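You operate a simulated robot arm through the tools that you are given. There is no shell and no other tool.

You are at the controls of a simulated robot arm. One attempt, no reset.

## Task
End the rinse: warming and stirring off, teal plate up, tank drained.
Fine: both buttons off before the water goes, warm slider back to 20; shut the outlet valve once the tank is empty.

Only the result counts: the job must be done as asked and must still hold three seconds after the hand-in. Knocking over, shifting, dropping, spilling or breaking anything else fails it.

## Robot
A 7-joint arm with a two-finger parallel gripper, fixed in place. Base frame: the origin is at the foot of the arm, x ahead of it, y to its left, z up; the work surface is at about z = 0.42. Lengths are in m, angles in degrees, forces in N, time in s.
Its first joint turns from -132.0 to 132.0 degrees. Payload 3.91 kg.
The tool frame sits at the grasp point between the pads (the TCP): z along the fingers, y along the line on which they close. The tips reach 0.03 m beyond it. Largest opening 0.11 m; finger width 0.02, thickness 0.01; the body of the gripper, 0.048 by 0.112 m, starts 0.055 m behind the TCP.
Orientation is that of the tool frame in the base frame, as a unit quaternion [x, y, z, w]. With the fingers straight down and closing along the base's y, the tool's x points along the base's -x, its y along +y and its z along -z.

## Interface
- The arm moves only by the tool step_arm. Its argument "plan" is a list of rows, each a list of 7 numbers: the shift along the tool's x, y, z in mm, then the turn, a rotation vector about the tool's x, y, z in degrees, then the finger opening in mm, from 0 to 110. In form: [[tx, ty, tz, rx, ry, rz, claw], ...]. A call has 1 to 20 rows; each row is the pose to reach, as a shift and turn from the pose commanded when the call began, along the tool's axes at that moment. A row lasts 0.2 s, in which the tool goes at most 0.05 m and 8.6 degrees; a call with a longer step from one row to the next is refused whole, and so is a gripper value outside its range. Where a pose cannot be reached the arm comes as near as it can. A force on the tool above 90 N (or 10 N above the force at the start of the call, whichever is more), or a blocked arm, ends the call early, and 0.2 s more pass. Each finger travels about 0.108 m/s and halts on what it meets, pressing with about 36 N; the grip force reading is that of the motor and also rises with nothing between the fingers. The clock runs only during rows and for 0.2 s after the last one: add rows that repeat a pose to give the fingers time. The reply holds the time, the measured pose of the TCP, the force on the tool along the base axes, the opening and the grip force, in the units named above and with some noise, with the torque about the TCP (base axes, N m) and any sound that the robot's microphone picked up.
- Cameras (640 x 400 px; columns grow to the right, rows downward): "scene" is fixed at [0.4036, 0.655, 1.4507]; the picture's right is [-0.46, 0.89, 0.00], its down [0.72, 0.38, -0.58] and it looks along [-0.52, -0.27, -0.81] (base axes); focal length 214 px, centre (320, 200). "wrist" rides on the gripper at [0.072, 0.017, -0.103] in the tool frame; the picture's right is [-0.23, 0.97, 0.00], its down [-0.76, -0.18, -0.62] and it looks along [-0.61, -0.14, 0.78] (tool axes); focal length 222 px, centre (320, 200). There is no depth. A picture from a camera that has moved, and an enlarged one, comes with that camera's place and axes in the base frame and with its lens. The place of the scene camera against the robot may be out by one fixed shift of up to 0.018 m in any direction.
- capture(camera): a new picture of that camera. It takes no simulated time.
- zoom(camera, box): a new picture of the part [left, top, right, bottom] of that camera's present view, enlarged. It takes no simulated time.
- hand_in(): hands the job in; it is judged then, once.

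Places have to be worked out from the pictures, the camera data and where the tool is seen. Open the gripper and draw the arm clear of the work before you hand the job in, unless the task says otherwise.

The tools are called after "Request:" by a JSON object that holds its "api" and its "payload". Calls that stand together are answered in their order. step_arm: Moves the arm, as the interface text tells. Its arguments: {"type":"object","properties":{"plan":{"type":"array","items":{"type":"array","items":{"type":"number"}}}},"required":["plan"]} The other tools are called the same way: capture (camera) takes a picture; zoom (camera, box) takes an enlarged picture of a part of a camera's view; hand_in () hands the job in.

At the start:

```text
time_s: 0.0
tcp_pos: [0.2463, 0.4594, 1.1914]
tool_rot: [0.0, 1.0, 0.0, 0.0]
contact_force: [-0.2, 0.7, 0.0]
torque: [0.03, 0.02, 0.01]
gripper_width: 0.11
finger_force: 0.1
```

scene: 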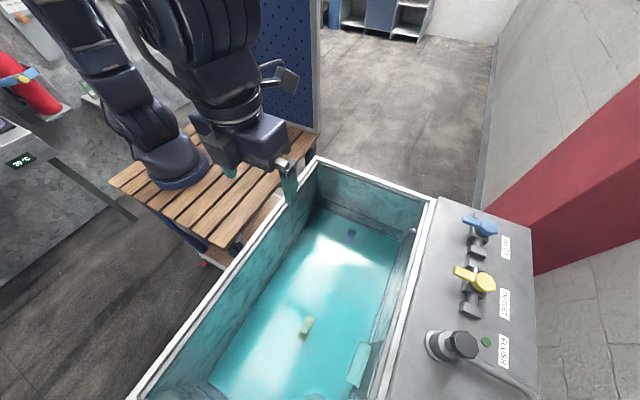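
wrist: 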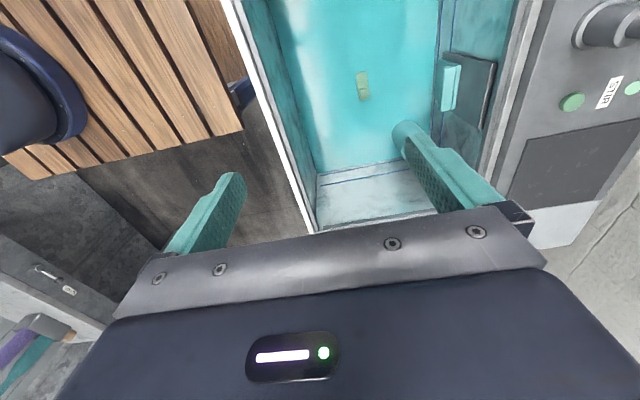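

I'll start by looking closely at the scene from both cameras before moving anything.

Request:
{"api": "zoom", "payload": {"camera": "scene", "box": [380, 180, 560, 400]}}

Request:
{"api": "zoom", "payload": {"camera": "scene", "box": [180, 150, 440, 400]}}

Request:
{"api": "zoom", "payload": {"camera": "wrist", "box": [420, 0, 640, 220]}}

Request:
{"api": "zoom", "payload": {"camera": "scene", "box": [0, 60, 240, 300]}}

```text
1.82 times, centred on (470, 290) of scene
camera zoom: at [0.4036, 0.655, 1.4507], right [-0.46, 0.89, 0.0], down [0.72, 0.38, -0.58], along [-0.52, -0.27, -0.81], focal length 390 px, centre (47, 36)
```

zoom: 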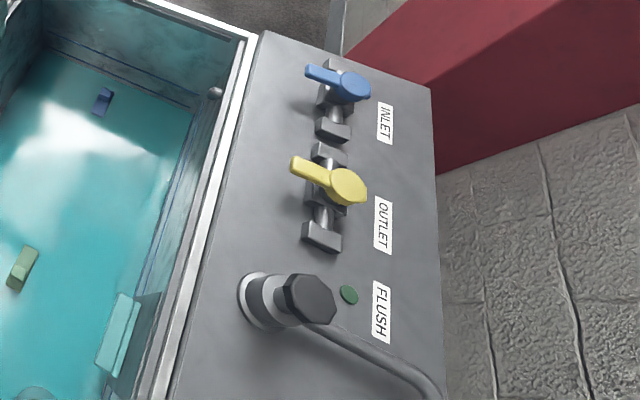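

```text
1.60 times, centred on (310, 275) of scene
camera zoom: at [0.4036, 0.655, 1.4507], right [-0.46, 0.89, 0.0], down [0.72, 0.38, -0.58], along [-0.52, -0.27, -0.81], focal length 343 px, centre (336, 80)
```

zoom: 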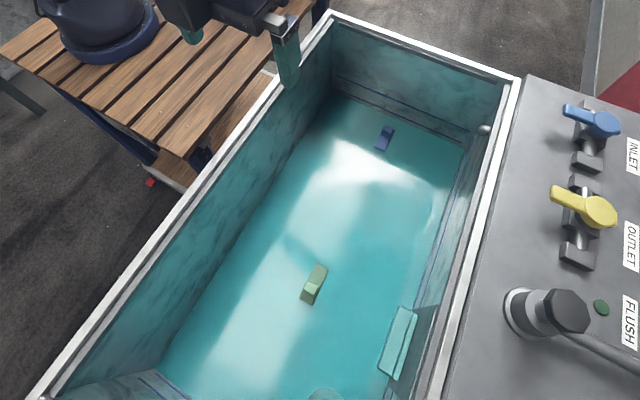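

```text
1.82 times, centred on (530, 110) of wrist
camera zoom: at [0.1752, 0.4761, 1.2942], right [0.23, 0.97, 0.0], down [0.76, -0.18, 0.62], along [0.61, -0.14, -0.78], focal length 404 px, centre (-62, 364)
```

zoom: 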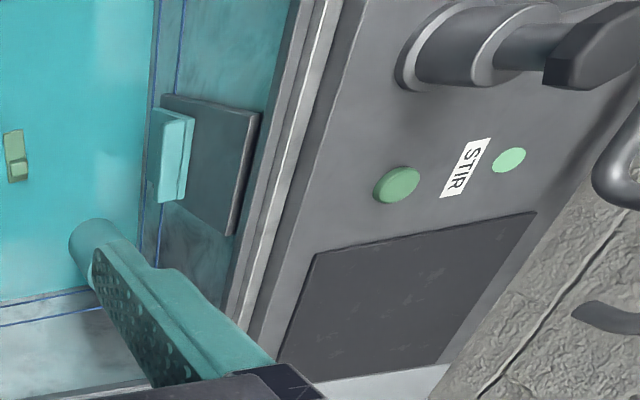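

```text
1.67 times, centred on (120, 180) of scene
camera zoom: at [0.4036, 0.655, 1.4507], right [-0.46, 0.89, 0.0], down [0.72, 0.38, -0.58], along [-0.52, -0.27, -0.81], focal length 358 px, centre (653, 233)
```

zoom: 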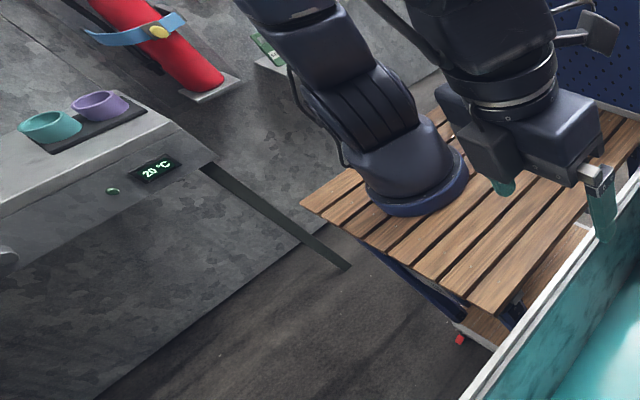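

The fingertip's place in the scene picture agrees with the camera data, so that calibration looks good. I see a tank with INLET, OUTLET and FLUSH controls and a lit STIR button on the panel at +y. I'll turn the tool in place so the wrist camera faces the panel.

Request:
{"api": "step_arm", "payload": {"plan": [[0, 0, 0, 0, 0, -8, 110], [0, 0, 0, 0, 0, -16, 110], [0, 0, 0, 0, 0, -24, 110], [0, 0, 0, 0, 0, -32, 110], [0, 0, 0, 0, 0, -40, 110], [0, 0, 0, 0, 0, -48, 110], [0, 0, 0, 0, 0, -56, 110], [0, 0, 0, 0, 0, -64, 110], [0, 0, 0, 0, 0, -72, 110], [0, 0, 0, 0, 0, -80, 110]]}}

Request:
{"api": "capture", "payload": {"camera": "wrist"}}

Request:
{"api": "capture", "payload": {"camera": "scene"}}

```text
time_s: 2.2
tcp_pos: [0.2467, 0.4602, 1.1915]
tool_rot: [-0.644, 0.765, 0.0, 0.001]
contact_force: [-0.1, 0.1, -0.3]
torque: [0.02, -0.01, 0.01]
gripper_width: 0.1099
finger_force: 0.0
```

```text
taken
camera wrist: at [0.2185, 0.391, 1.2941], right [-0.92, 0.39, 0.0], down [0.31, 0.72, 0.62], along [0.24, 0.57, -0.78], focal length 222 px, centre (320, 200)
```

wrist: 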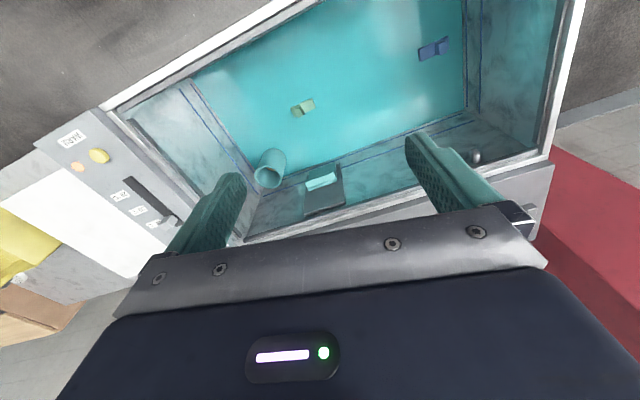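

```text
taken
```

scene: 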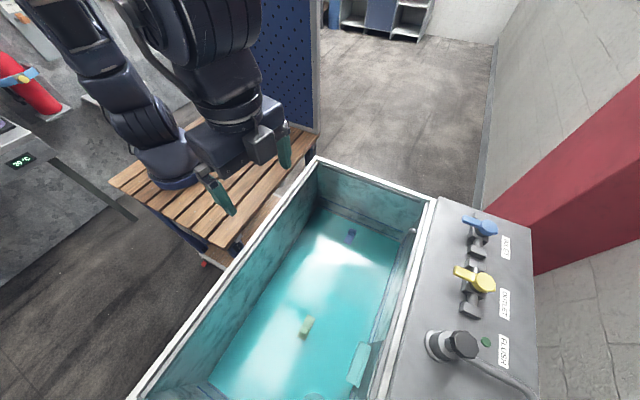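

Now the wrist picture shows another control strip at the +x end of the tank, with a yellow button, a lamp and a slider. I'll zoom in on it.

Request:
{"api": "zoom", "payload": {"camera": "wrist", "box": [20, 100, 240, 280]}}

Request:
{"api": "zoom", "payload": {"camera": "wrist", "box": [220, 60, 560, 250]}}

```text
2.22 times, centred on (130, 190) of wrist
camera zoom: at [0.2185, 0.391, 1.2941], right [-0.92, 0.39, 0.0], down [0.31, 0.72, 0.62], along [0.24, 0.57, -0.78], focal length 494 px, centre (742, 222)
```

zoom: 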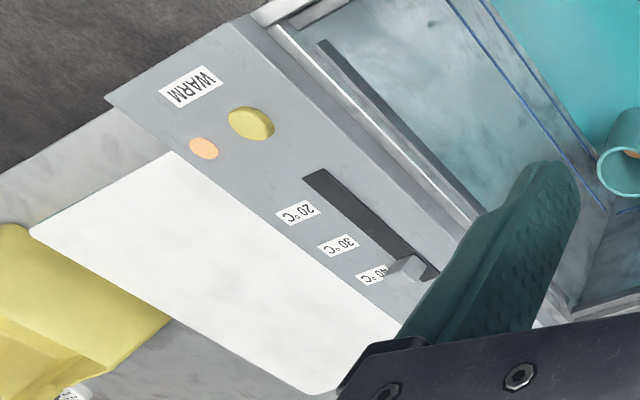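

```text
1.88 times, centred on (390, 155) of wrist
camera zoom: at [0.2185, 0.391, 1.2941], right [-0.92, 0.39, 0.0], down [0.31, 0.72, 0.62], along [0.24, 0.57, -0.78], focal length 418 px, centre (188, 285)
```

zoom: 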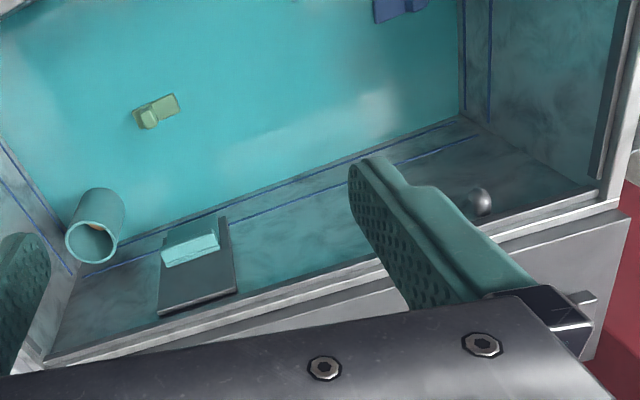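

The warm panel sits at the +x end: its yellow button lamp is lit and the slider is at 40 °C, with 20 °C toward −y. I'll raise the wrist camera a little and move it forward in y to see the panel with the valves and STIR from above.

Request:
{"api": "step_arm", "payload": {"plan": [[-40, 7, -8, 0, 0, -2, 110], [-80, 14, -16, 0, 0, -4, 110], [-120, 21, -24, 0, 0, -6, 110], [-160, 28, -32, 0, 0, -8, 110], [-200, 35, -40, 0, 0, -10, 110], [-240, 42, -48, 0, 0, -10, 110]]}}

Request:
{"api": "capture", "payload": {"camera": "wrist"}}

Request:
{"api": "capture", "payload": {"camera": "scene"}}

```text
time_s: 3.6
tcp_pos: [0.246, 0.7058, 1.2393]
tool_rot: [0.708, -0.706, 0.0, 0.0]
contact_force: [0.2, -0.4, 0.6]
torque: [0.03, -0.02, 0.0]
gripper_width: 0.1101
finger_force: 0.0
```

```text
taken
camera wrist: at [0.2298, 0.6331, 1.3423], right [-0.97, 0.23, 0.0], down [0.18, 0.76, 0.62], along [0.14, 0.61, -0.78], focal length 222 px, centre (320, 200)
```

wrist: 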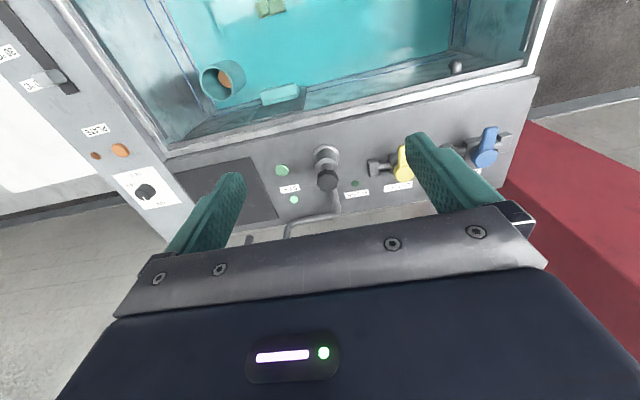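

```text
taken
```

scene: 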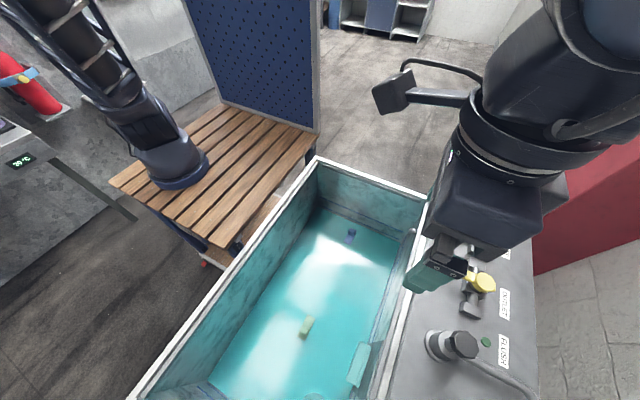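

Request:
{"api": "zoom", "payload": {"camera": "wrist", "box": [240, 90, 540, 260]}}

Request:
{"api": "zoom", "payload": {"camera": "wrist", "box": [0, 20, 240, 220]}}

Request:
{"api": "zoom", "payload": {"camera": "wrist", "box": [150, 0, 400, 160]}}

```text
2.13 times, centred on (390, 175) of wrist
camera zoom: at [0.2298, 0.6331, 1.3423], right [-0.97, 0.23, 0.0], down [0.18, 0.76, 0.62], along [0.14, 0.61, -0.78], focal length 474 px, centre (171, 253)
```

zoom: 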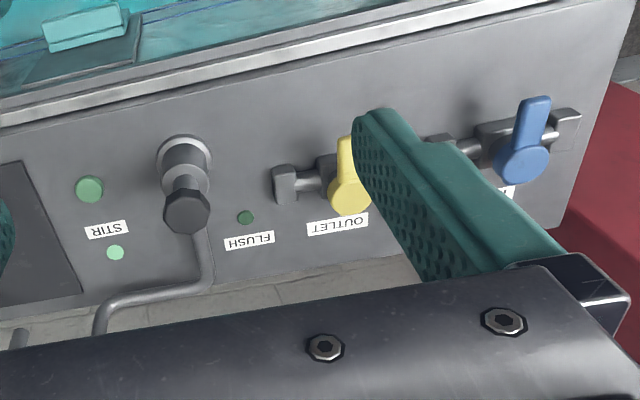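

```text
2.00 times, centred on (120, 120) of wrist
camera zoom: at [0.2298, 0.6331, 1.3423], right [-0.97, 0.23, 0.0], down [0.18, 0.76, 0.62], along [0.14, 0.61, -0.78], focal length 444 px, centre (720, 360)
```

zoom: 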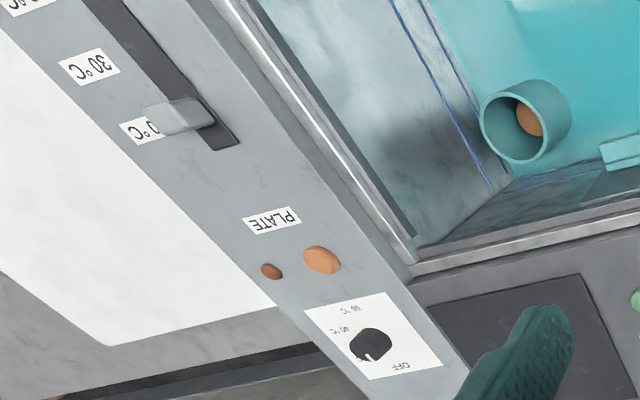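

```text
2.50 times, centred on (275, 80) of wrist
camera zoom: at [0.2298, 0.6331, 1.3423], right [-0.97, 0.23, 0.0], down [0.18, 0.76, 0.62], along [0.14, 0.61, -0.78], focal length 555 px, centre (432, 500)
```

zoom: 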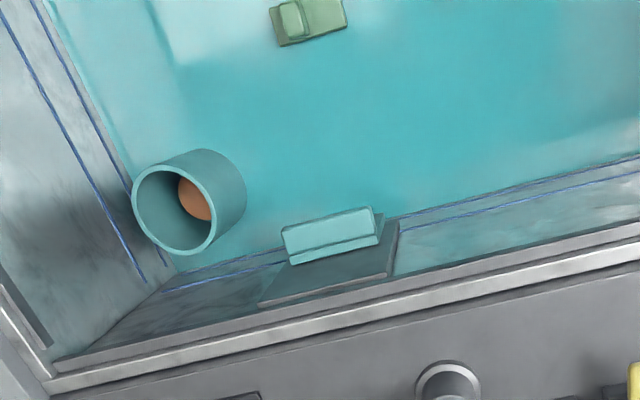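

The panel is level at about z 0.87. I place STIR near (0.389, 0.895), the OUTLET handle near (0.10, 0.943, 0.91), and the teal piece on the tank's inner +y wall near (0.36, 0.75, 0.72). I'll lower the wrist camera over the tank to study the teal plate.

Request:
{"api": "step_arm", "payload": {"plan": [[26, -17, 30, 0, 0, 0, 110], [52, -34, 60, 0, 0, 0, 110], [78, -51, 90, 0, 0, 0, 110], [104, -68, 120, 0, 0, 0, 110], [130, -85, 150, 0, 0, 0, 110], [156, -102, 180, 0, 0, 0, 110], [182, -119, 210, 0, 0, 0, 110], [206, -134, 239, 0, 0, 0, 110]]}}

Request:
{"api": "capture", "payload": {"camera": "wrist"}}

Request:
{"api": "capture", "payload": {"camera": "scene"}}

```text
time_s: 5.4
tcp_pos: [0.3807, 0.4978, 1.0011]
tool_rot: [0.707, -0.707, 0.001, -0.001]
contact_force: [-0.8, 0.4, -0.6]
torque: [0.0, -0.04, 0.0]
gripper_width: 0.1101
finger_force: 0.1
```

```text
taken
camera wrist: at [0.3649, 0.4248, 1.1028], right [-0.97, 0.23, 0.0], down [0.18, 0.76, 0.62], along [0.14, 0.61, -0.78], focal length 222 px, centre (320, 200)
```

wrist: 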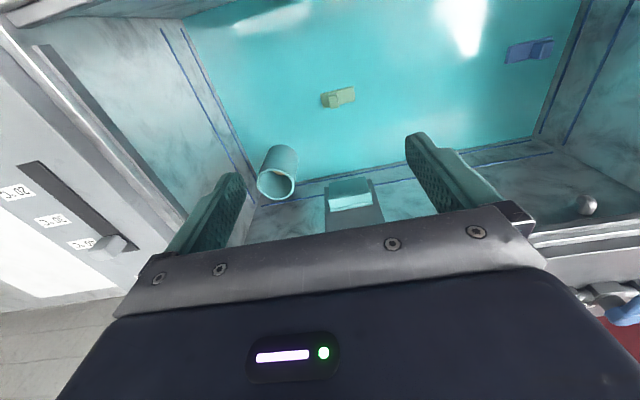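

```text
taken
```

scene: 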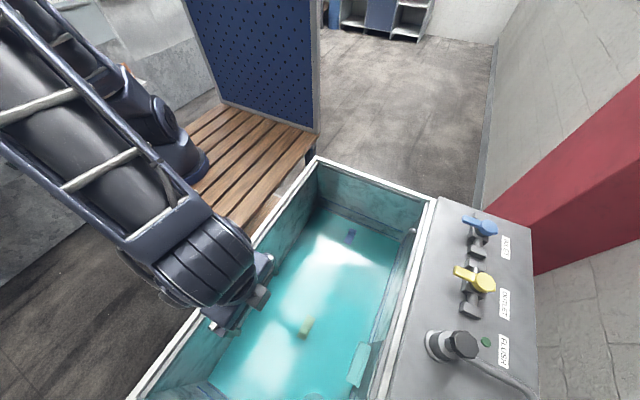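

Request:
{"api": "zoom", "payload": {"camera": "wrist", "box": [230, 120, 430, 250]}}

Request:
{"api": "zoom", "payload": {"camera": "wrist", "box": [460, 0, 640, 120]}}

Request:
{"api": "zoom", "payload": {"camera": "wrist", "box": [0, 100, 200, 280]}}

```text
3.08 times, centred on (330, 185) of wrist
camera zoom: at [0.3649, 0.4248, 1.1028], right [-0.97, 0.23, 0.0], down [0.18, 0.76, 0.62], along [0.14, 0.61, -0.78], focal length 684 px, centre (289, 246)
```

zoom: 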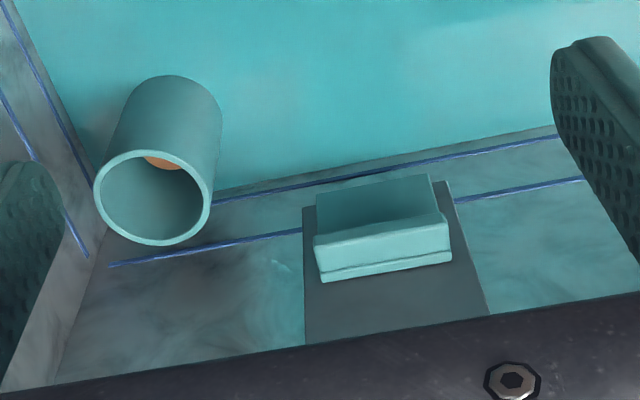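

```text
3.33 times, centred on (550, 60) of wrist
camera zoom: at [0.3649, 0.4248, 1.1028], right [-0.97, 0.23, 0.0], down [0.18, 0.76, 0.62], along [0.14, 0.61, -0.78], focal length 740 px, centre (-447, 667)
```

zoom: 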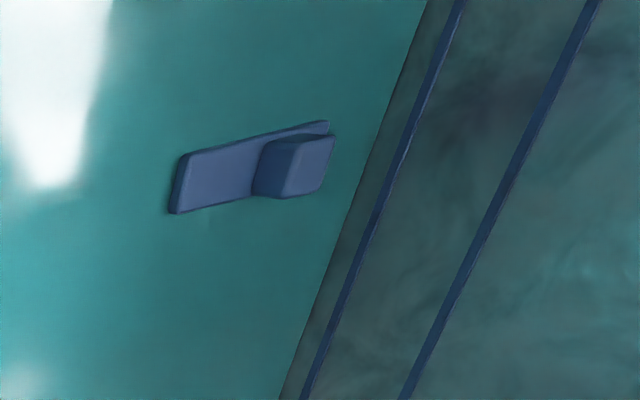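

```text
2.22 times, centred on (100, 190) of wrist
camera zoom: at [0.3649, 0.4248, 1.1028], right [-0.97, 0.23, 0.0], down [0.18, 0.76, 0.62], along [0.14, 0.61, -0.78], focal length 494 px, centre (809, 222)
```

zoom: 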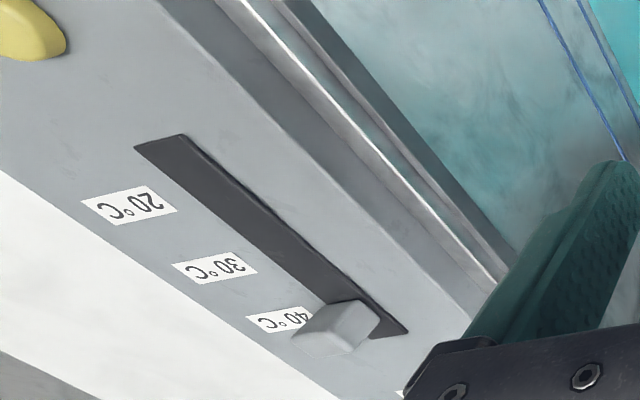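

The teal plate is a thin plate with a handle block, sitting on a dark vertical guide. The WARM button is near (0.73, 0.41, 0.87), and the slider slot runs along y at x≈0.73 with marks near y 0.608 (40), 0.555 (30) and 0.502 (20). I'll turn the tool back so the camera looks toward +x and move toward the warm panel at a safe height.

Request:
{"api": "step_arm", "payload": {"plan": [[8, -15, -15, 0, 0, 8.2, 110], [16, -30, -30, 0, 0, 16.4, 110], [24, -45, -45, 0, 0, 24.6, 110], [32, -60, -60, 0, 0, 32.8, 110], [40, -75, -75, 0, 0, 41, 80], [48, -90, -90, 0, 0, 49.2, 60], [56, -105, -100, 0, 0, 57.4, 40], [64, -120, -100, 0, 0, 65.6, 20], [72, -135, -100, 0, 0, 73.8, 0], [80, -150, -100, 0, 0, 82, 0], [87, -170, -100, 0, 0, 90, 0]]}}

Request:
{"api": "capture", "payload": {"camera": "wrist"}}

Request:
{"api": "capture", "payload": {"camera": "scene"}}

```text
time_s: 7.8
tcp_pos: [0.5535, 0.4106, 1.1009]
tool_rot: [0.001, 1.0, 0.001, 0.0]
contact_force: [0.3, 0.8, 0.1]
torque: [0.03, -0.08, 0.0]
gripper_width: 0.0
finger_force: 36.6
```

```text
taken
camera wrist: at [0.4795, 0.4276, 1.204], right [0.23, 0.97, 0.0], down [0.76, -0.18, 0.62], along [0.61, -0.14, -0.78], focal length 222 px, centre (320, 200)
```

wrist: 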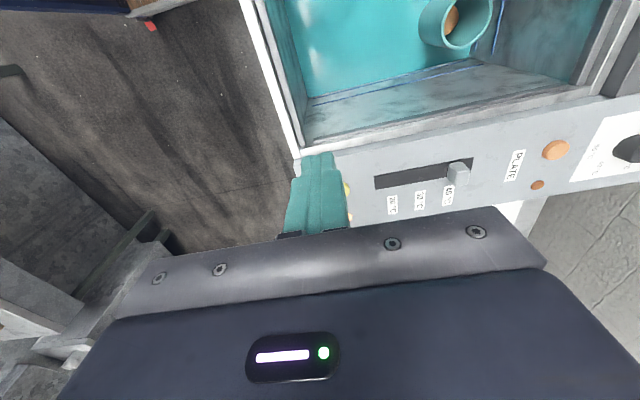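

```text
taken
```

scene: 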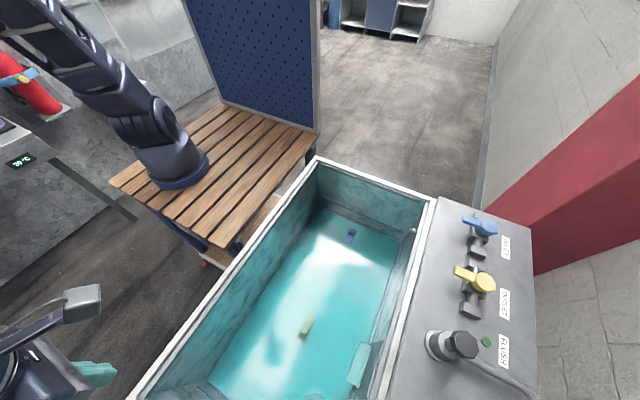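

The view agrees: the slider knob is near (0.705, 0.60) and the slot spans y 0.474–0.638, with the panel at z≈0.875. The WARM button is hidden behind the fingers, so I'll move over it with the gripper closed and stay high.

Request:
{"api": "step_arm", "payload": {"plan": [[-35, 0, 20, 0, 0, 0, 0], [-70, 0, 45, 0, 0, 0, 0], [-105, 0, 70, 0, 0, 0, 0], [-140, 0, 95, 0, 0, 0, 0], [-171, 0, 121, 0, 0, 0, 0]]}}

Request:
{"api": "capture", "payload": {"camera": "wrist"}}

Request:
{"api": "zoom", "payload": {"camera": "wrist", "box": [260, 60, 460, 220]}}

```text
time_s: 9.0
tcp_pos: [0.7234, 0.4091, 0.9772]
tool_rot: [-0.001, 1.0, 0.001, 0.001]
contact_force: [-0.7, 0.5, 0.3]
torque: [0.02, -0.04, -0.03]
gripper_width: 0.0
finger_force: 35.5
```

```text
taken
camera wrist: at [0.6516, 0.4259, 1.0805], right [0.23, 0.97, 0.0], down [0.76, -0.18, 0.62], along [0.61, -0.14, -0.78], focal length 222 px, centre (320, 200)
```

wrist: 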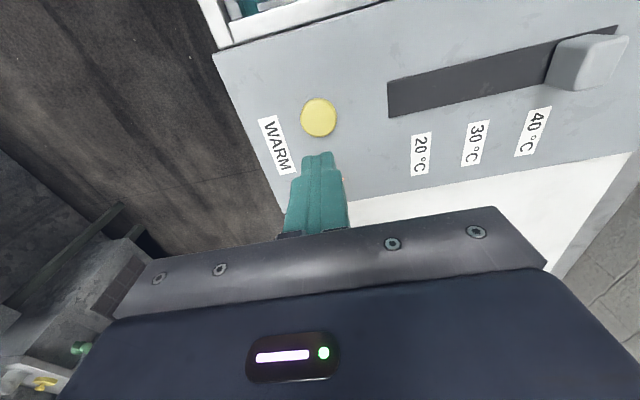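

```text
2.50 times, centred on (360, 140) of wrist
camera zoom: at [0.6516, 0.4259, 1.0805], right [0.23, 0.97, 0.0], down [0.76, -0.18, 0.62], along [0.61, -0.14, -0.78], focal length 555 px, centre (220, 350)
```

zoom: 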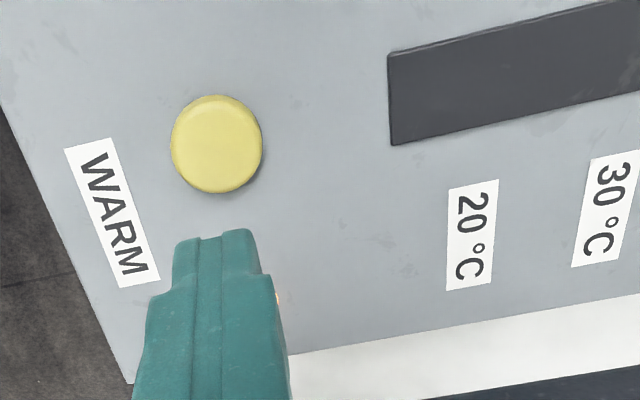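

The WARM button's centre works out at about (0.717, 0.410) with its top near z 0.88. I'll centre over it and lower the closed tips to just above it.

Request:
{"api": "step_arm", "payload": {"plan": [[6, 1, 0, 0, 0, 0, 0], [6, 1, 30, 0, 0, 0, 0], [6, 1, 50, 0, 0, 0, 0], [6, 1, 50, 0, 0, 0, 0]]}}

Request:
{"api": "zoom", "payload": {"camera": "wrist", "box": [240, 60, 440, 220]}}

```text
time_s: 10.0
tcp_pos: [0.7187, 0.4112, 0.9283]
tool_rot: [-0.001, 1.0, 0.0, 0.0]
contact_force: [0.1, 1.4, -0.7]
torque: [-0.02, 0.03, 0.02]
gripper_width: 0.0
finger_force: 36.7
```

```text
2.50 times, centred on (340, 140) of wrist
camera zoom: at [0.6454, 0.4275, 1.0314], right [0.23, 0.97, 0.0], down [0.76, -0.18, 0.62], along [0.61, -0.14, -0.78], focal length 555 px, centre (270, 350)
```

zoom: 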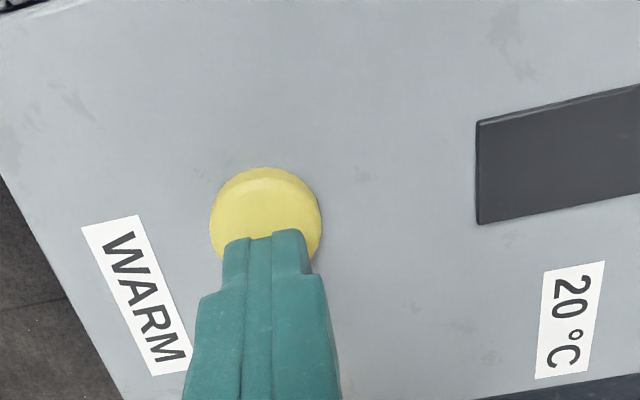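

The tips are at about z 0.898, directly over the button. I'll go down in small steps and watch the force and sound.

Request:
{"api": "step_arm", "payload": {"plan": [[0, 0, 3, 0, 0, 0, 0], [0, 0, 6, 0, 0, 0, 0], [0, 0, 8, 0, 0, 0, 0], [0, 0, 10, 0, 0, 0, 0]]}}

```text
time_s: 11.0
tcp_pos: [0.7181, 0.411, 0.9185]
tool_rot: [0.0, 1.0, 0.0, 0.0]
contact_force: [-0.7, 0.3, 2.2]
torque: [-0.02, 0.0, -0.02]
gripper_width: 0.0
finger_force: 36.1
```

There's a slight upward force of 2.2 N at tip z≈0.888, so the tips may just be touching. I'll press on in millimetre steps.

Request:
{"api": "step_arm", "payload": {"plan": [[0, 0, 1, 0, 0, 0, 0], [0, 0, 2, 0, 0, 0, 0], [0, 0, 3, 0, 0, 0, 0]]}}

```text
time_s: 11.8
tcp_pos: [0.7172, 0.4109, 0.9155]
tool_rot: [0.0, 1.0, 0.0, 0.0]
contact_force: [1.6, -1.3, 6.2]
torque: [-0.09, -0.04, 0.01]
gripper_width: 0.0003
finger_force: 36.6
heard: click
```

I heard a click at about 6 N. I'll back straight up and check the WARM lamp.

Request:
{"api": "step_arm", "payload": {"plan": [[0, 0, -10, 0, 0, 0, 0], [0, 0, -40, 0, 0, 0, 0], [35, 0, -80, 0, 0, 0, 0], [70, 0, -110, 0, 0, 0, 0]]}}

Request:
{"api": "capture", "payload": {"camera": "wrist"}}

```text
refused: row 3 steps farther than a row can; nothing moved
```

```text
taken
camera wrist: at [0.6445, 0.428, 1.0195], right [0.23, 0.97, 0.0], down [0.76, -0.18, 0.62], along [0.61, -0.14, -0.78], focal length 222 px, centre (320, 200)
```

wrist: 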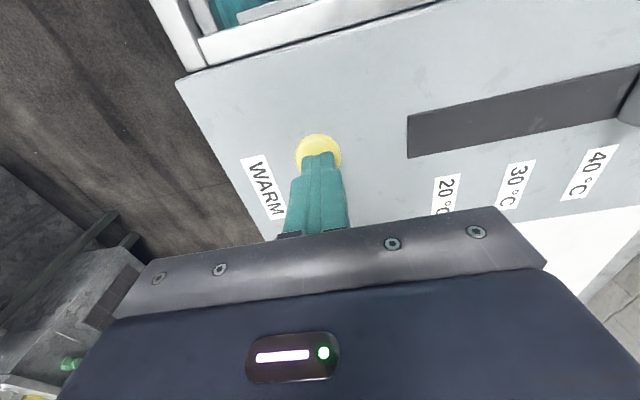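

That plan stepped too far and was refused, so nothing moved. I'll retreat again with shorter steps, moving toward the slider so the lamp comes into view.

Request:
{"api": "step_arm", "payload": {"plan": [[0, 0, -10, 0, 0, 0, 0], [0, 0, -45, 0, 0, 0, 0], [10, 30, -75, 0, 0, 0, 0], [20, 65, -95, 0, 0, 0, 0], [30, 100, -110, 0, 0, 0, 20], [30, 130, -120, 0, 0, 0, 40]]}}

Request:
{"api": "capture", "payload": {"camera": "wrist"}}

```text
time_s: 13.2
tcp_pos: [0.6864, 0.5439, 1.0362]
tool_rot: [0.001, 1.0, -0.001, 0.0]
contact_force: [0.6, 0.3, 0.7]
torque: [0.02, 0.01, 0.01]
gripper_width: 0.0399
finger_force: 0.0
```

```text
taken
camera wrist: at [0.6145, 0.5601, 1.1394], right [0.23, 0.97, 0.0], down [0.76, -0.18, 0.62], along [0.61, -0.14, -0.78], focal length 222 px, centre (320, 200)
```

wrist: 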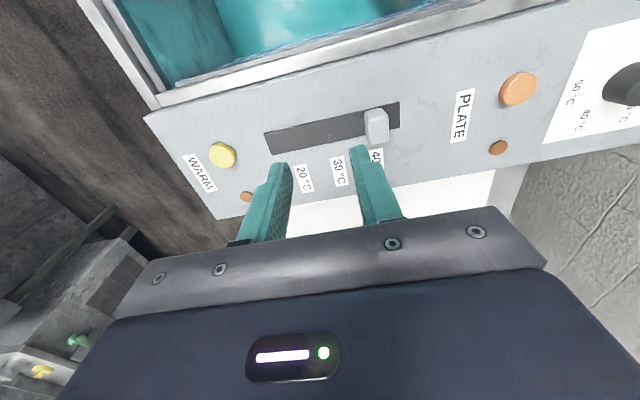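

Request:
{"api": "zoom", "payload": {"camera": "wrist", "box": [170, 110, 330, 230]}}

Request:
{"api": "zoom", "payload": {"camera": "wrist", "box": [320, 70, 480, 190]}}

```text
3.33 times, centred on (250, 170) of wrist
camera zoom: at [0.6145, 0.5601, 1.1394], right [0.23, 0.97, 0.0], down [0.76, -0.18, 0.62], along [0.61, -0.14, -0.78], focal length 740 px, centre (553, 300)
```

zoom: 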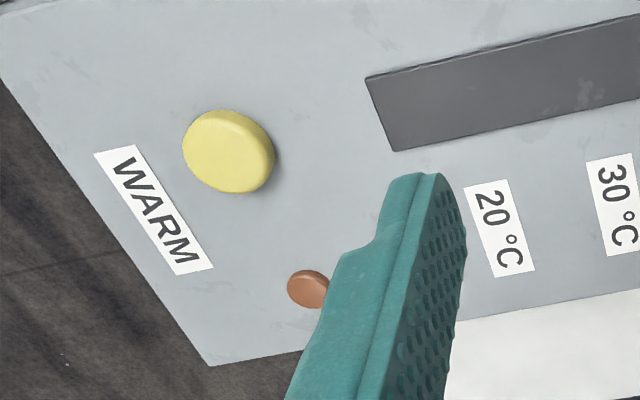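

```text
3.33 times, centred on (400, 130) of wrist
camera zoom: at [0.6145, 0.5601, 1.1394], right [0.23, 0.97, 0.0], down [0.76, -0.18, 0.62], along [0.61, -0.14, -0.78], focal length 740 px, centre (53, 433)
```

zoom: 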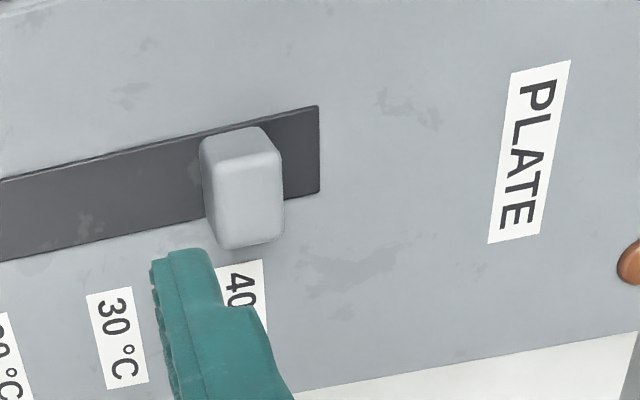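

The WARM lamp is now dark, so warming is off. The slider knob is about 24 mm wide in y and centred near (0.72, 0.602), top z≈0.905. I'll open to 70 mm and lower the fingers to either side of it.

Request:
{"api": "step_arm", "payload": {"plan": [[-17, 29, 0, 0, 0, 0, 70], [-34, 58, 0, 0, 0, 0, 70], [-34, 58, 40, 0, 0, 0, 70], [-34, 58, 80, 0, 0, 0, 70], [-34, 58, 100, 0, 0, 0, 70], [-34, 58, 112, 0, 0, 0, 70]]}}

Request:
{"api": "capture", "payload": {"camera": "wrist"}}

```text
time_s: 14.6
tcp_pos: [0.7201, 0.5999, 0.9237]
tool_rot: [0.0, 1.0, 0.0, 0.0]
contact_force: [1.3, 0.0, -0.2]
torque: [0.02, 0.0, 0.01]
gripper_width: 0.0701
finger_force: 0.1
```

```text
taken
camera wrist: at [0.6483, 0.6171, 1.0267], right [0.23, 0.97, 0.0], down [0.76, -0.18, 0.62], along [0.61, -0.14, -0.78], focal length 222 px, centre (320, 200)
```

wrist: 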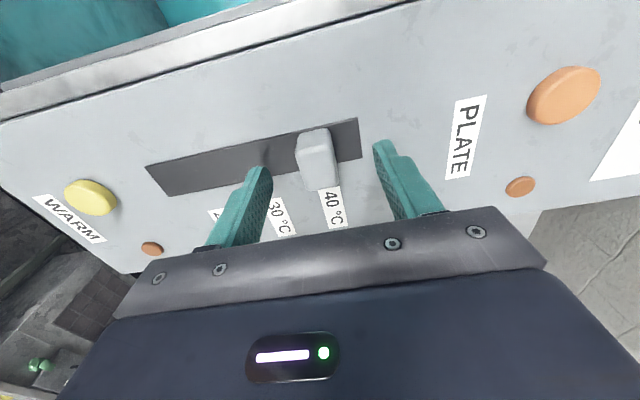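

The knob is centred between the fingers. I'll go down 8 mm more and close on it.

Request:
{"api": "step_arm", "payload": {"plan": [[0, 2, 4, 0, 0, 0, 70], [0, 2, 8, 0, 0, 0, 70], [0, 2, 8, 0, 0, 0, 40], [0, 2, 8, 0, 0, 0, 15], [0, 2, 8, 0, 0, 0, 15], [0, 2, 8, 0, 0, 0, 15]]}}

Request:
{"api": "zoom", "payload": {"camera": "wrist", "box": [200, 80, 440, 240]}}

```text
time_s: 16.0
tcp_pos: [0.7216, 0.6011, 0.9168]
tool_rot: [-0.001, 1.0, -0.001, 0.0]
contact_force: [-6.5, -18.6, -0.8]
torque: [-0.21, 0.51, -0.02]
gripper_width: 0.0215
finger_force: 45.3
```

```text
2.50 times, centred on (320, 160) of wrist
camera zoom: at [0.6492, 0.6179, 1.0193], right [0.23, 0.97, 0.0], down [0.76, -0.18, 0.62], along [0.61, -0.14, -0.78], focal length 555 px, centre (320, 300)
```

zoom: 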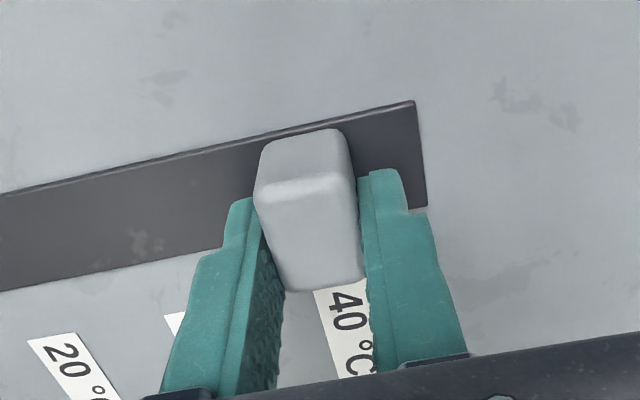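

The fingers hold the knob at a width of 21.5 mm, and it sits at y≈0.601, right at the 40 mark. The 20 mark is near y 0.500, so I'll slide it −101 mm in y in small steps.

Request:
{"api": "step_arm", "payload": {"plan": [[0, -10, 0, 0, 0, 0, 15], [0, -20, 0, 0, 0, 0, 15], [0, -30, 0, 0, 0, 0, 15], [0, -40, 0, 0, 0, 0, 15], [0, -50, 0, 0, 0, 0, 15], [0, -60, 0, 0, 0, 0, 15], [0, -70, 0, 0, 0, 0, 15], [0, -80, 0, 0, 0, 0, 15], [0, -88, 0, 0, 0, 0, 15], [0, -94, 0, 0, 0, 0, 15], [0, -98, 0, 0, 0, 0, 15]]}}

Request:
{"api": "zoom", "payload": {"camera": "wrist", "box": [200, 80, 440, 240]}}

```text
time_s: 18.4
tcp_pos: [0.7212, 0.5037, 0.9149]
tool_rot: [0.001, 1.0, 0.0, 0.0]
contact_force: [6.6, -1.7, 5.0]
torque: [-0.03, 0.66, -0.08]
gripper_width: 0.0214
finger_force: 45.1
```

```text
2.50 times, centred on (320, 160) of wrist
camera zoom: at [0.649, 0.5199, 1.0193], right [0.23, 0.97, 0.0], down [0.76, -0.18, 0.62], along [0.61, -0.14, -0.78], focal length 555 px, centre (320, 300)
```

zoom: 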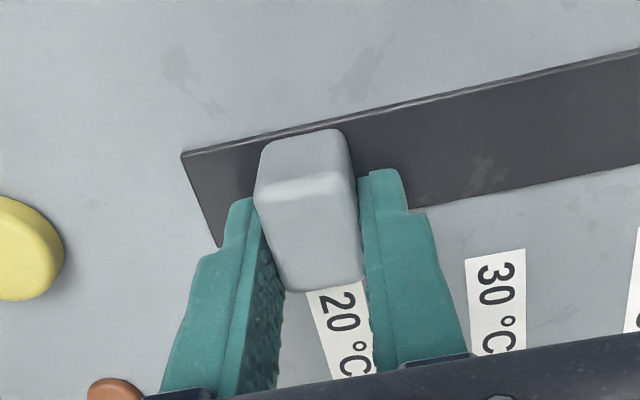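

The knob is almost on the 20 mark, perhaps 2–3 mm short of where it sat against the 40 label. I'll nudge it on and watch for a stop.

Request:
{"api": "step_arm", "payload": {"plan": [[0, -1, 0, 0, 0, 0, 15], [0, -2, 0, 0, 0, 0, 15], [0, -3, 0, 0, 0, 0, 15], [0, -3, 0, 0, 0, 0, 15]]}}

Request:
{"api": "zoom", "payload": {"camera": "wrist", "box": [200, 80, 440, 240]}}

```text
time_s: 19.4
tcp_pos: [0.7212, 0.4993, 0.9166]
tool_rot: [0.0, 1.0, 0.0, 0.001]
contact_force: [13.7, 1.6, 9.2]
torque: [0.01, -0.23, -0.02]
gripper_width: 0.0211
finger_force: 44.7
```

```text
2.50 times, centred on (320, 160) of wrist
camera zoom: at [0.6489, 0.5167, 1.0192], right [0.23, 0.97, 0.0], down [0.76, -0.18, 0.62], along [0.61, -0.14, -0.78], focal length 555 px, centre (320, 300)
```

zoom: 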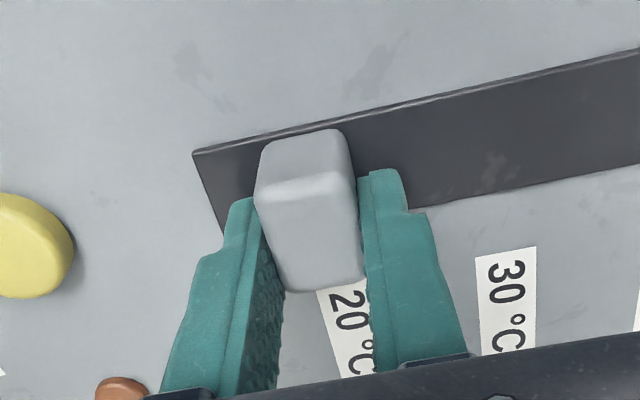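

The 20 °C label now sits against the knob just as the 40 °C one did at the start. I'll open the fingers and lift off.

Request:
{"api": "step_arm", "payload": {"plan": [[0, 0, 0, 0, 0, 0, 30], [0, 0, 0, 0, 0, 0, 50], [0, 0, 0, 0, 0, 0, 50], [0, 0, -20, 0, 0, 0, 50], [0, 0, -60, 0, 0, 0, 50], [20, 0, -100, 0, 0, 0, 50], [40, 0, -140, 0, 0, 0, 50]]}}

Request:
{"api": "capture", "payload": {"camera": "wrist"}}

Request:
{"api": "zoom", "payload": {"camera": "wrist", "box": [200, 60, 440, 220]}}

```text
time_s: 21.0
tcp_pos: [0.6806, 0.5008, 1.0548]
tool_rot: [-0.002, 1.0, -0.001, -0.002]
contact_force: [0.2, 0.0, -1.8]
torque: [0.0, 0.03, 0.02]
gripper_width: 0.0502
finger_force: 0.1
```

```text
taken
camera wrist: at [0.6086, 0.5176, 1.1571], right [0.23, 0.97, 0.0], down [0.76, -0.18, 0.62], along [0.61, -0.14, -0.78], focal length 222 px, centre (320, 200)
```

wrist: 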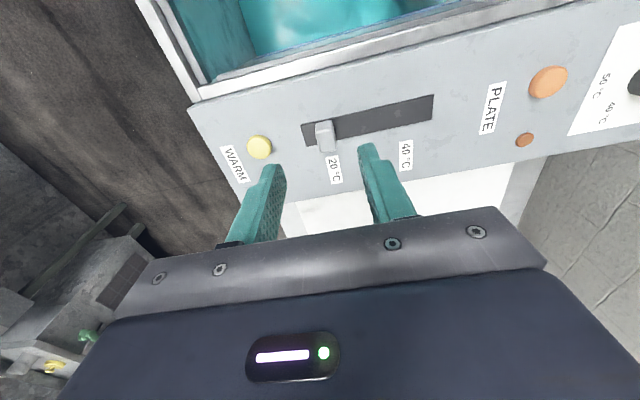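

```text
2.50 times, centred on (320, 140) of wrist
camera zoom: at [0.6086, 0.5176, 1.1571], right [0.23, 0.97, 0.0], down [0.76, -0.18, 0.62], along [0.61, -0.14, -0.78], focal length 555 px, centre (320, 350)
```

zoom: 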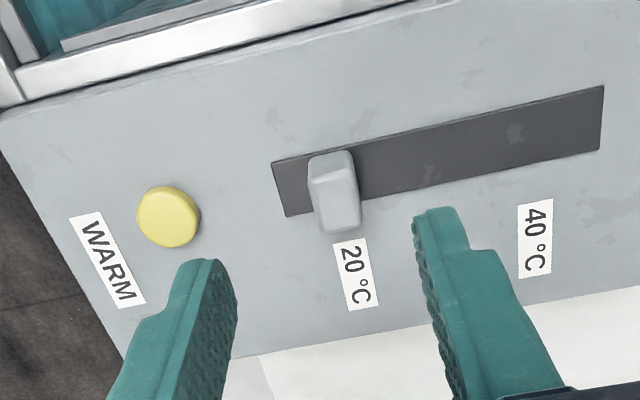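

The slider rests on 20 °C. Next is STIR: I'll turn the tool −90° so the camera looks toward +y, and move near (0.389, 0.80) at a safe height with the gripper closed.

Request:
{"api": "step_arm", "payload": {"plan": [[27, 27, -10, 0, 0, -8.2, 40], [54, 54, -20, 0, 0, -16.4, 20], [81, 81, -30, 0, 0, -24.6, 0], [108, 108, -40, 0, 0, -32.8, 0], [135, 135, -45, 0, 0, -41, 0], [162, 162, -45, 0, 0, -49.2, 0], [189, 189, -45, 0, 0, -57.4, 0], [216, 216, -45, 0, 0, -65.6, 0], [243, 243, -45, 0, 0, -73.8, 0], [270, 270, -45, 0, 0, -82, 0], [291, 300, -45, 0, 0, -90, 0]]}}

Request:
{"api": "capture", "payload": {"camera": "wrist"}}

Request:
{"api": "capture", "payload": {"camera": "scene"}}

```text
time_s: 23.4
tcp_pos: [0.3899, 0.8003, 1.0996]
tool_rot: [0.708, -0.707, 0.0, 0.0]
contact_force: [-1.2, 0.5, 0.4]
torque: [0.02, 0.02, 0.01]
gripper_width: 0.0
finger_force: 35.9
```

```text
taken
camera wrist: at [0.3734, 0.7272, 1.2031], right [-0.97, 0.22, 0.0], down [0.18, 0.76, 0.62], along [0.14, 0.61, -0.78], focal length 222 px, centre (320, 200)
```

wrist: 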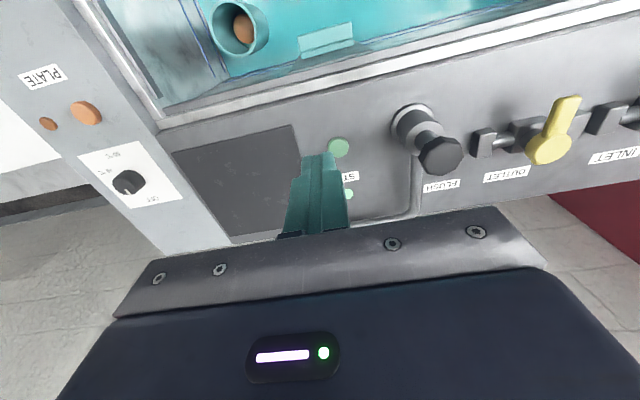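

```text
taken
```

scene: 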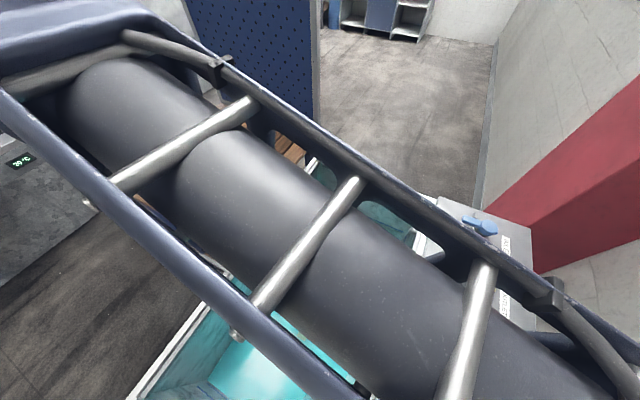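

STIR shows beside the fingers. I'll zoom in to refine its position and get a closer look at the valve.

Request:
{"api": "zoom", "payload": {"camera": "wrist", "box": [260, 100, 480, 230]}}

Request:
{"api": "zoom", "payload": {"camera": "wrist", "box": [440, 60, 640, 200]}}

```text
2.91 times, centred on (370, 165) of wrist
camera zoom: at [0.3734, 0.7272, 1.2031], right [-0.97, 0.22, 0.0], down [0.18, 0.76, 0.62], along [0.14, 0.61, -0.78], focal length 646 px, centre (174, 302)
```

zoom: 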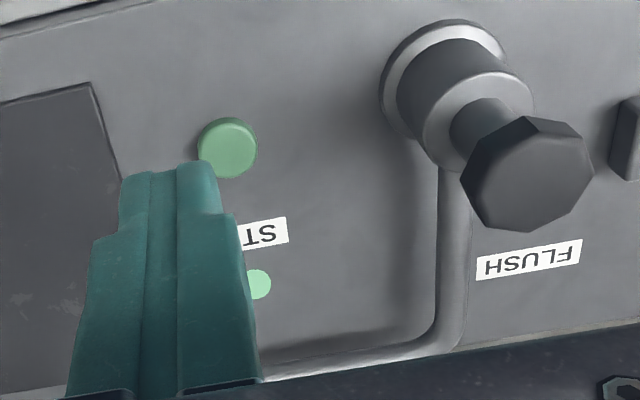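

```text
2.86 times, centred on (540, 130) of wrist
camera zoom: at [0.3734, 0.7272, 1.2031], right [-0.97, 0.22, 0.0], down [0.18, 0.76, 0.62], along [0.14, 0.61, -0.78], focal length 635 px, centre (-309, 400)
```

zoom: 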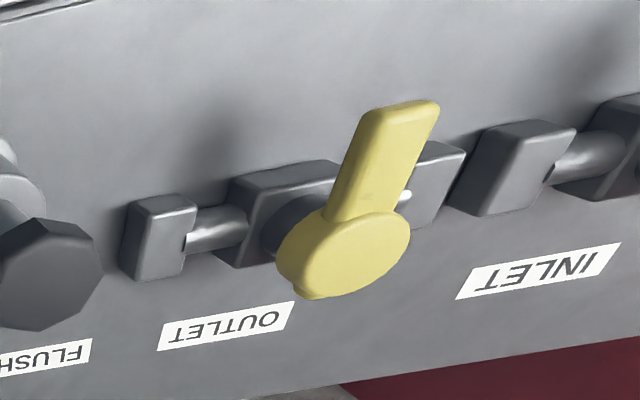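

STIR's centre comes out at about (0.380, 0.880), top z≈0.888. I'll move over it and lower the closed tips to 10 mm above; the FLUSH knob at x≈0.26 stays clear.

Request:
{"api": "step_arm", "payload": {"plan": [[-40, 5, 0, 0, 0, 0, 0], [-79, 10, 0, 0, 0, 0, 0], [-79, 10, 45, 0, 0, 0, 0], [-79, 10, 90, 0, 0, 0, 0], [-79, 10, 130, 0, 0, 0, 0], [-79, 10, 155, 0, 0, 0, 0], [-79, 10, 170, 0, 0, 0, 0]]}}

Request:
{"api": "zoom", "payload": {"camera": "wrist", "box": [220, 60, 460, 220]}}

```text
time_s: 25.0
tcp_pos: [0.379, 0.8787, 0.9318]
tool_rot: [-0.707, 0.707, 0.0, 0.0]
contact_force: [0.7, 0.0, -0.8]
torque: [0.0, 0.0, 0.0]
gripper_width: 0.0002
finger_force: 36.1
```

```text
2.50 times, centred on (340, 140) of wrist
camera zoom: at [0.3621, 0.8071, 1.0346], right [-0.97, 0.23, 0.0], down [0.18, 0.76, 0.62], along [0.14, 0.61, -0.78], focal length 555 px, centre (270, 350)
```

zoom: 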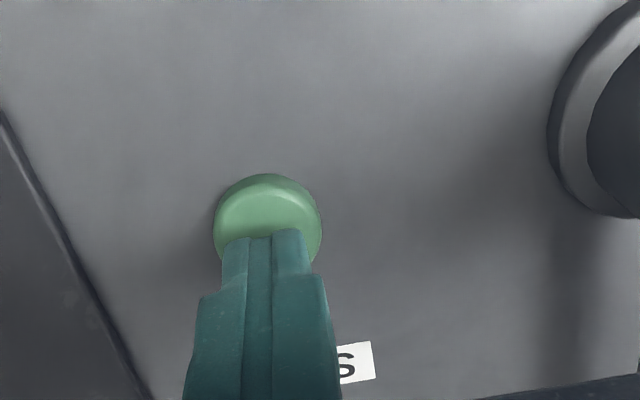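

The tips are centred over the STIR button at about z 0.902. I'll press down slowly, as I did with WARM.

Request:
{"api": "step_arm", "payload": {"plan": [[0, 0, 4, 0, 0, 0, 0], [0, 0, 8, 0, 0, 0, 0], [0, 0, 11, 0, 0, 0, 0], [0, 0, 13, 0, 0, 0, 0], [0, 0, 14, 0, 0, 0, 0]]}}

```text
time_s: 26.2
tcp_pos: [0.3777, 0.8794, 0.9181]
tool_rot: [0.707, -0.707, 0.0, -0.001]
contact_force: [1.0, 0.1, 3.9]
torque: [0.0, -0.09, -0.01]
gripper_width: 0.0001
finger_force: 36.0
heard: click
```

I heard a click. I'll lift and back off to check the STIR lamp.

Request:
{"api": "step_arm", "payload": {"plan": [[0, 0, -10, 0, 0, 0, 0], [0, 0, -50, 0, 0, 0, 0], [20, -10, -95, 0, 0, 0, 0], [50, -20, -130, 0, 0, 0, 0], [80, -40, -160, 0, 0, 0, 0], [80, -40, -180, 0, 0, 0, 0]]}}

Request:
{"api": "capture", "payload": {"camera": "wrist"}}

Request:
{"api": "zoom", "payload": {"camera": "wrist", "box": [300, 80, 540, 240]}}

```text
refused: row 3 steps farther than a row can; nothing moved
```

```text
taken
camera wrist: at [0.3618, 0.8066, 1.0202], right [-0.97, 0.23, 0.0], down [0.18, 0.76, 0.62], along [0.14, 0.61, -0.78], focal length 222 px, centre (320, 200)
```

wrist: 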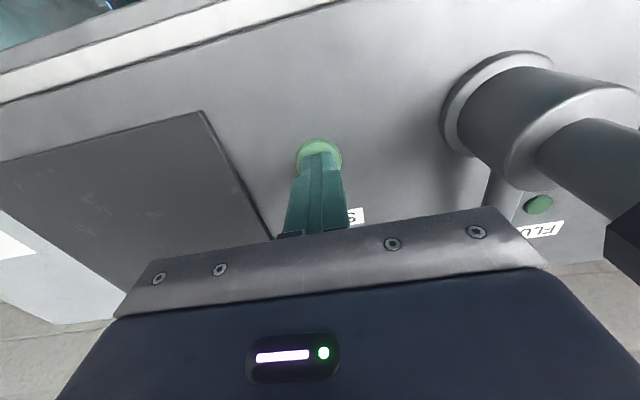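

```text
2.50 times, centred on (420, 160) of wrist
camera zoom: at [0.3618, 0.8066, 1.0202], right [-0.97, 0.23, 0.0], down [0.18, 0.76, 0.62], along [0.14, 0.61, -0.78], focal length 555 px, centre (70, 300)
```

zoom: 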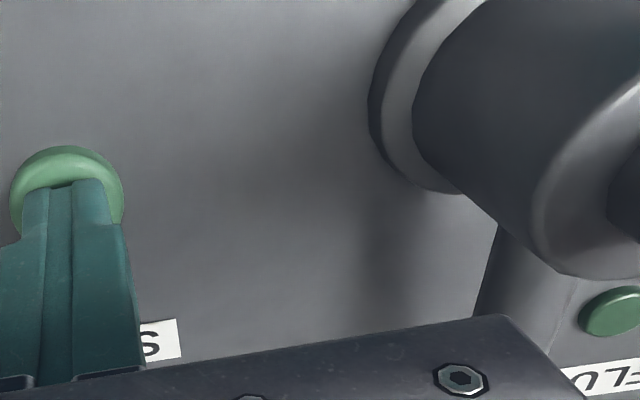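

One step was a hair over the limit and was refused. I'll retreat with shorter steps.

Request:
{"api": "step_arm", "payload": {"plan": [[0, 0, -10, 0, 0, 0, 0], [0, 0, -45, 0, 0, 0, 0], [15, -8, -80, 0, 0, 0, 0], [35, -16, -115, 0, 0, 0, 0], [60, -28, -145, 0, 0, 0, 0], [80, -40, -175, 0, 0, 0, 0]]}}

Request:
{"api": "capture", "payload": {"camera": "wrist"}}

Request:
{"api": "zoom", "payload": {"camera": "wrist", "box": [300, 80, 540, 240]}}

```text
time_s: 27.6
tcp_pos: [0.4194, 0.7972, 1.0929]
tool_rot: [0.708, -0.706, 0.0, 0.001]
contact_force: [-0.2, 0.4, 0.1]
torque: [-0.03, -0.04, 0.02]
gripper_width: 0.0
finger_force: 36.4
```

```text
taken
camera wrist: at [0.403, 0.7255, 1.1959], right [-0.97, 0.23, 0.0], down [0.18, 0.76, 0.62], along [0.14, 0.61, -0.78], focal length 222 px, centre (320, 200)
```

wrist: 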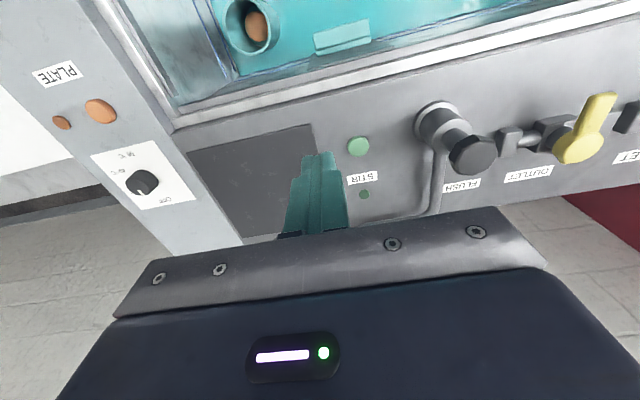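

```text
2.50 times, centred on (420, 160) of wrist
camera zoom: at [0.403, 0.7255, 1.1959], right [-0.97, 0.23, 0.0], down [0.18, 0.76, 0.62], along [0.14, 0.61, -0.78], focal length 555 px, centre (70, 300)
```

zoom: 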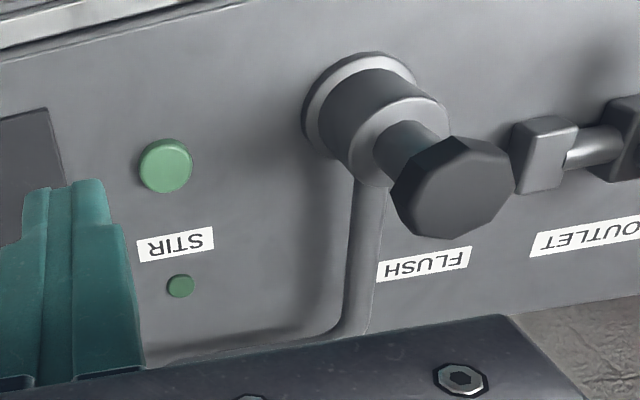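

The STIR lamp is dark and WARM is off, so both buttons are done. Next is the teal plate, whose handle looks about 98 mm wide in x, z 0.64–0.705 and y 0.74–0.77. I'll go over the tank with the tool tilted so the camera sees it more head-on.

Request:
{"api": "step_arm", "payload": {"plan": [[31, 7, 10, 0, -6, 0, 30], [62, 14, 30, 0, -12, 0, 60], [93, 21, 50, 0, -18, 0, 90], [124, 28, 70, 0, -24, 0, 110], [155, 35, 95, 0, -30, 0, 110], [186, 43, 120, 0, -35, 0, 110], [217, 50, 143, 0, -40, 0, 110]]}}

Request:
{"api": "capture", "payload": {"camera": "wrist"}}

Request:
{"api": "capture", "payload": {"camera": "scene"}}

```text
time_s: 29.2
tcp_pos: [0.3685, 0.5817, 0.9504]
tool_rot: [0.665, -0.663, -0.243, -0.242]
contact_force: [0.3, -0.7, 0.2]
torque: [0.0, 0.01, -0.04]
gripper_width: 0.11
finger_force: 0.0
```

```text
taken
camera wrist: at [0.3523, 0.4598, 0.9824], right [-0.97, 0.17, 0.15], down [0.18, 0.18, 0.97], along [0.14, 0.97, -0.21], focal length 222 px, centre (320, 200)
```

wrist: 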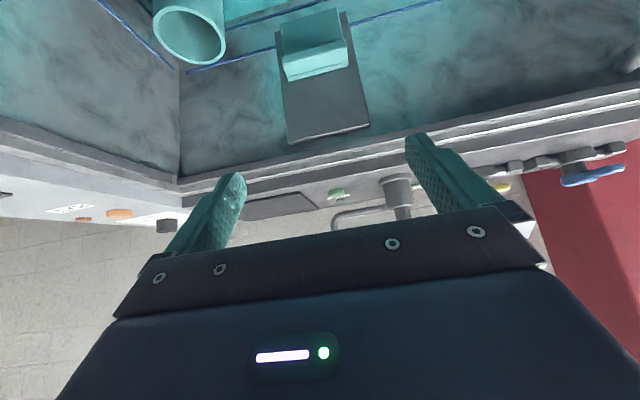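

```text
taken
```

scene: 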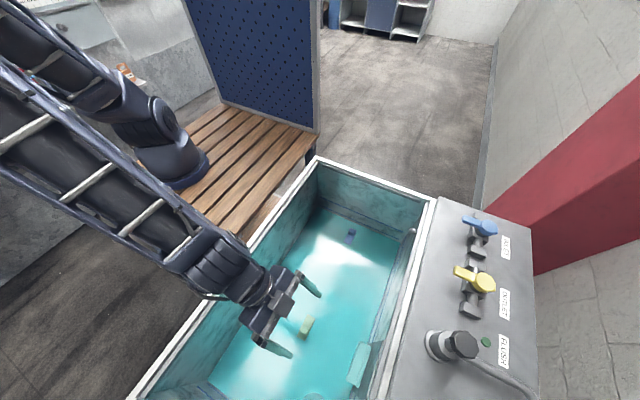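

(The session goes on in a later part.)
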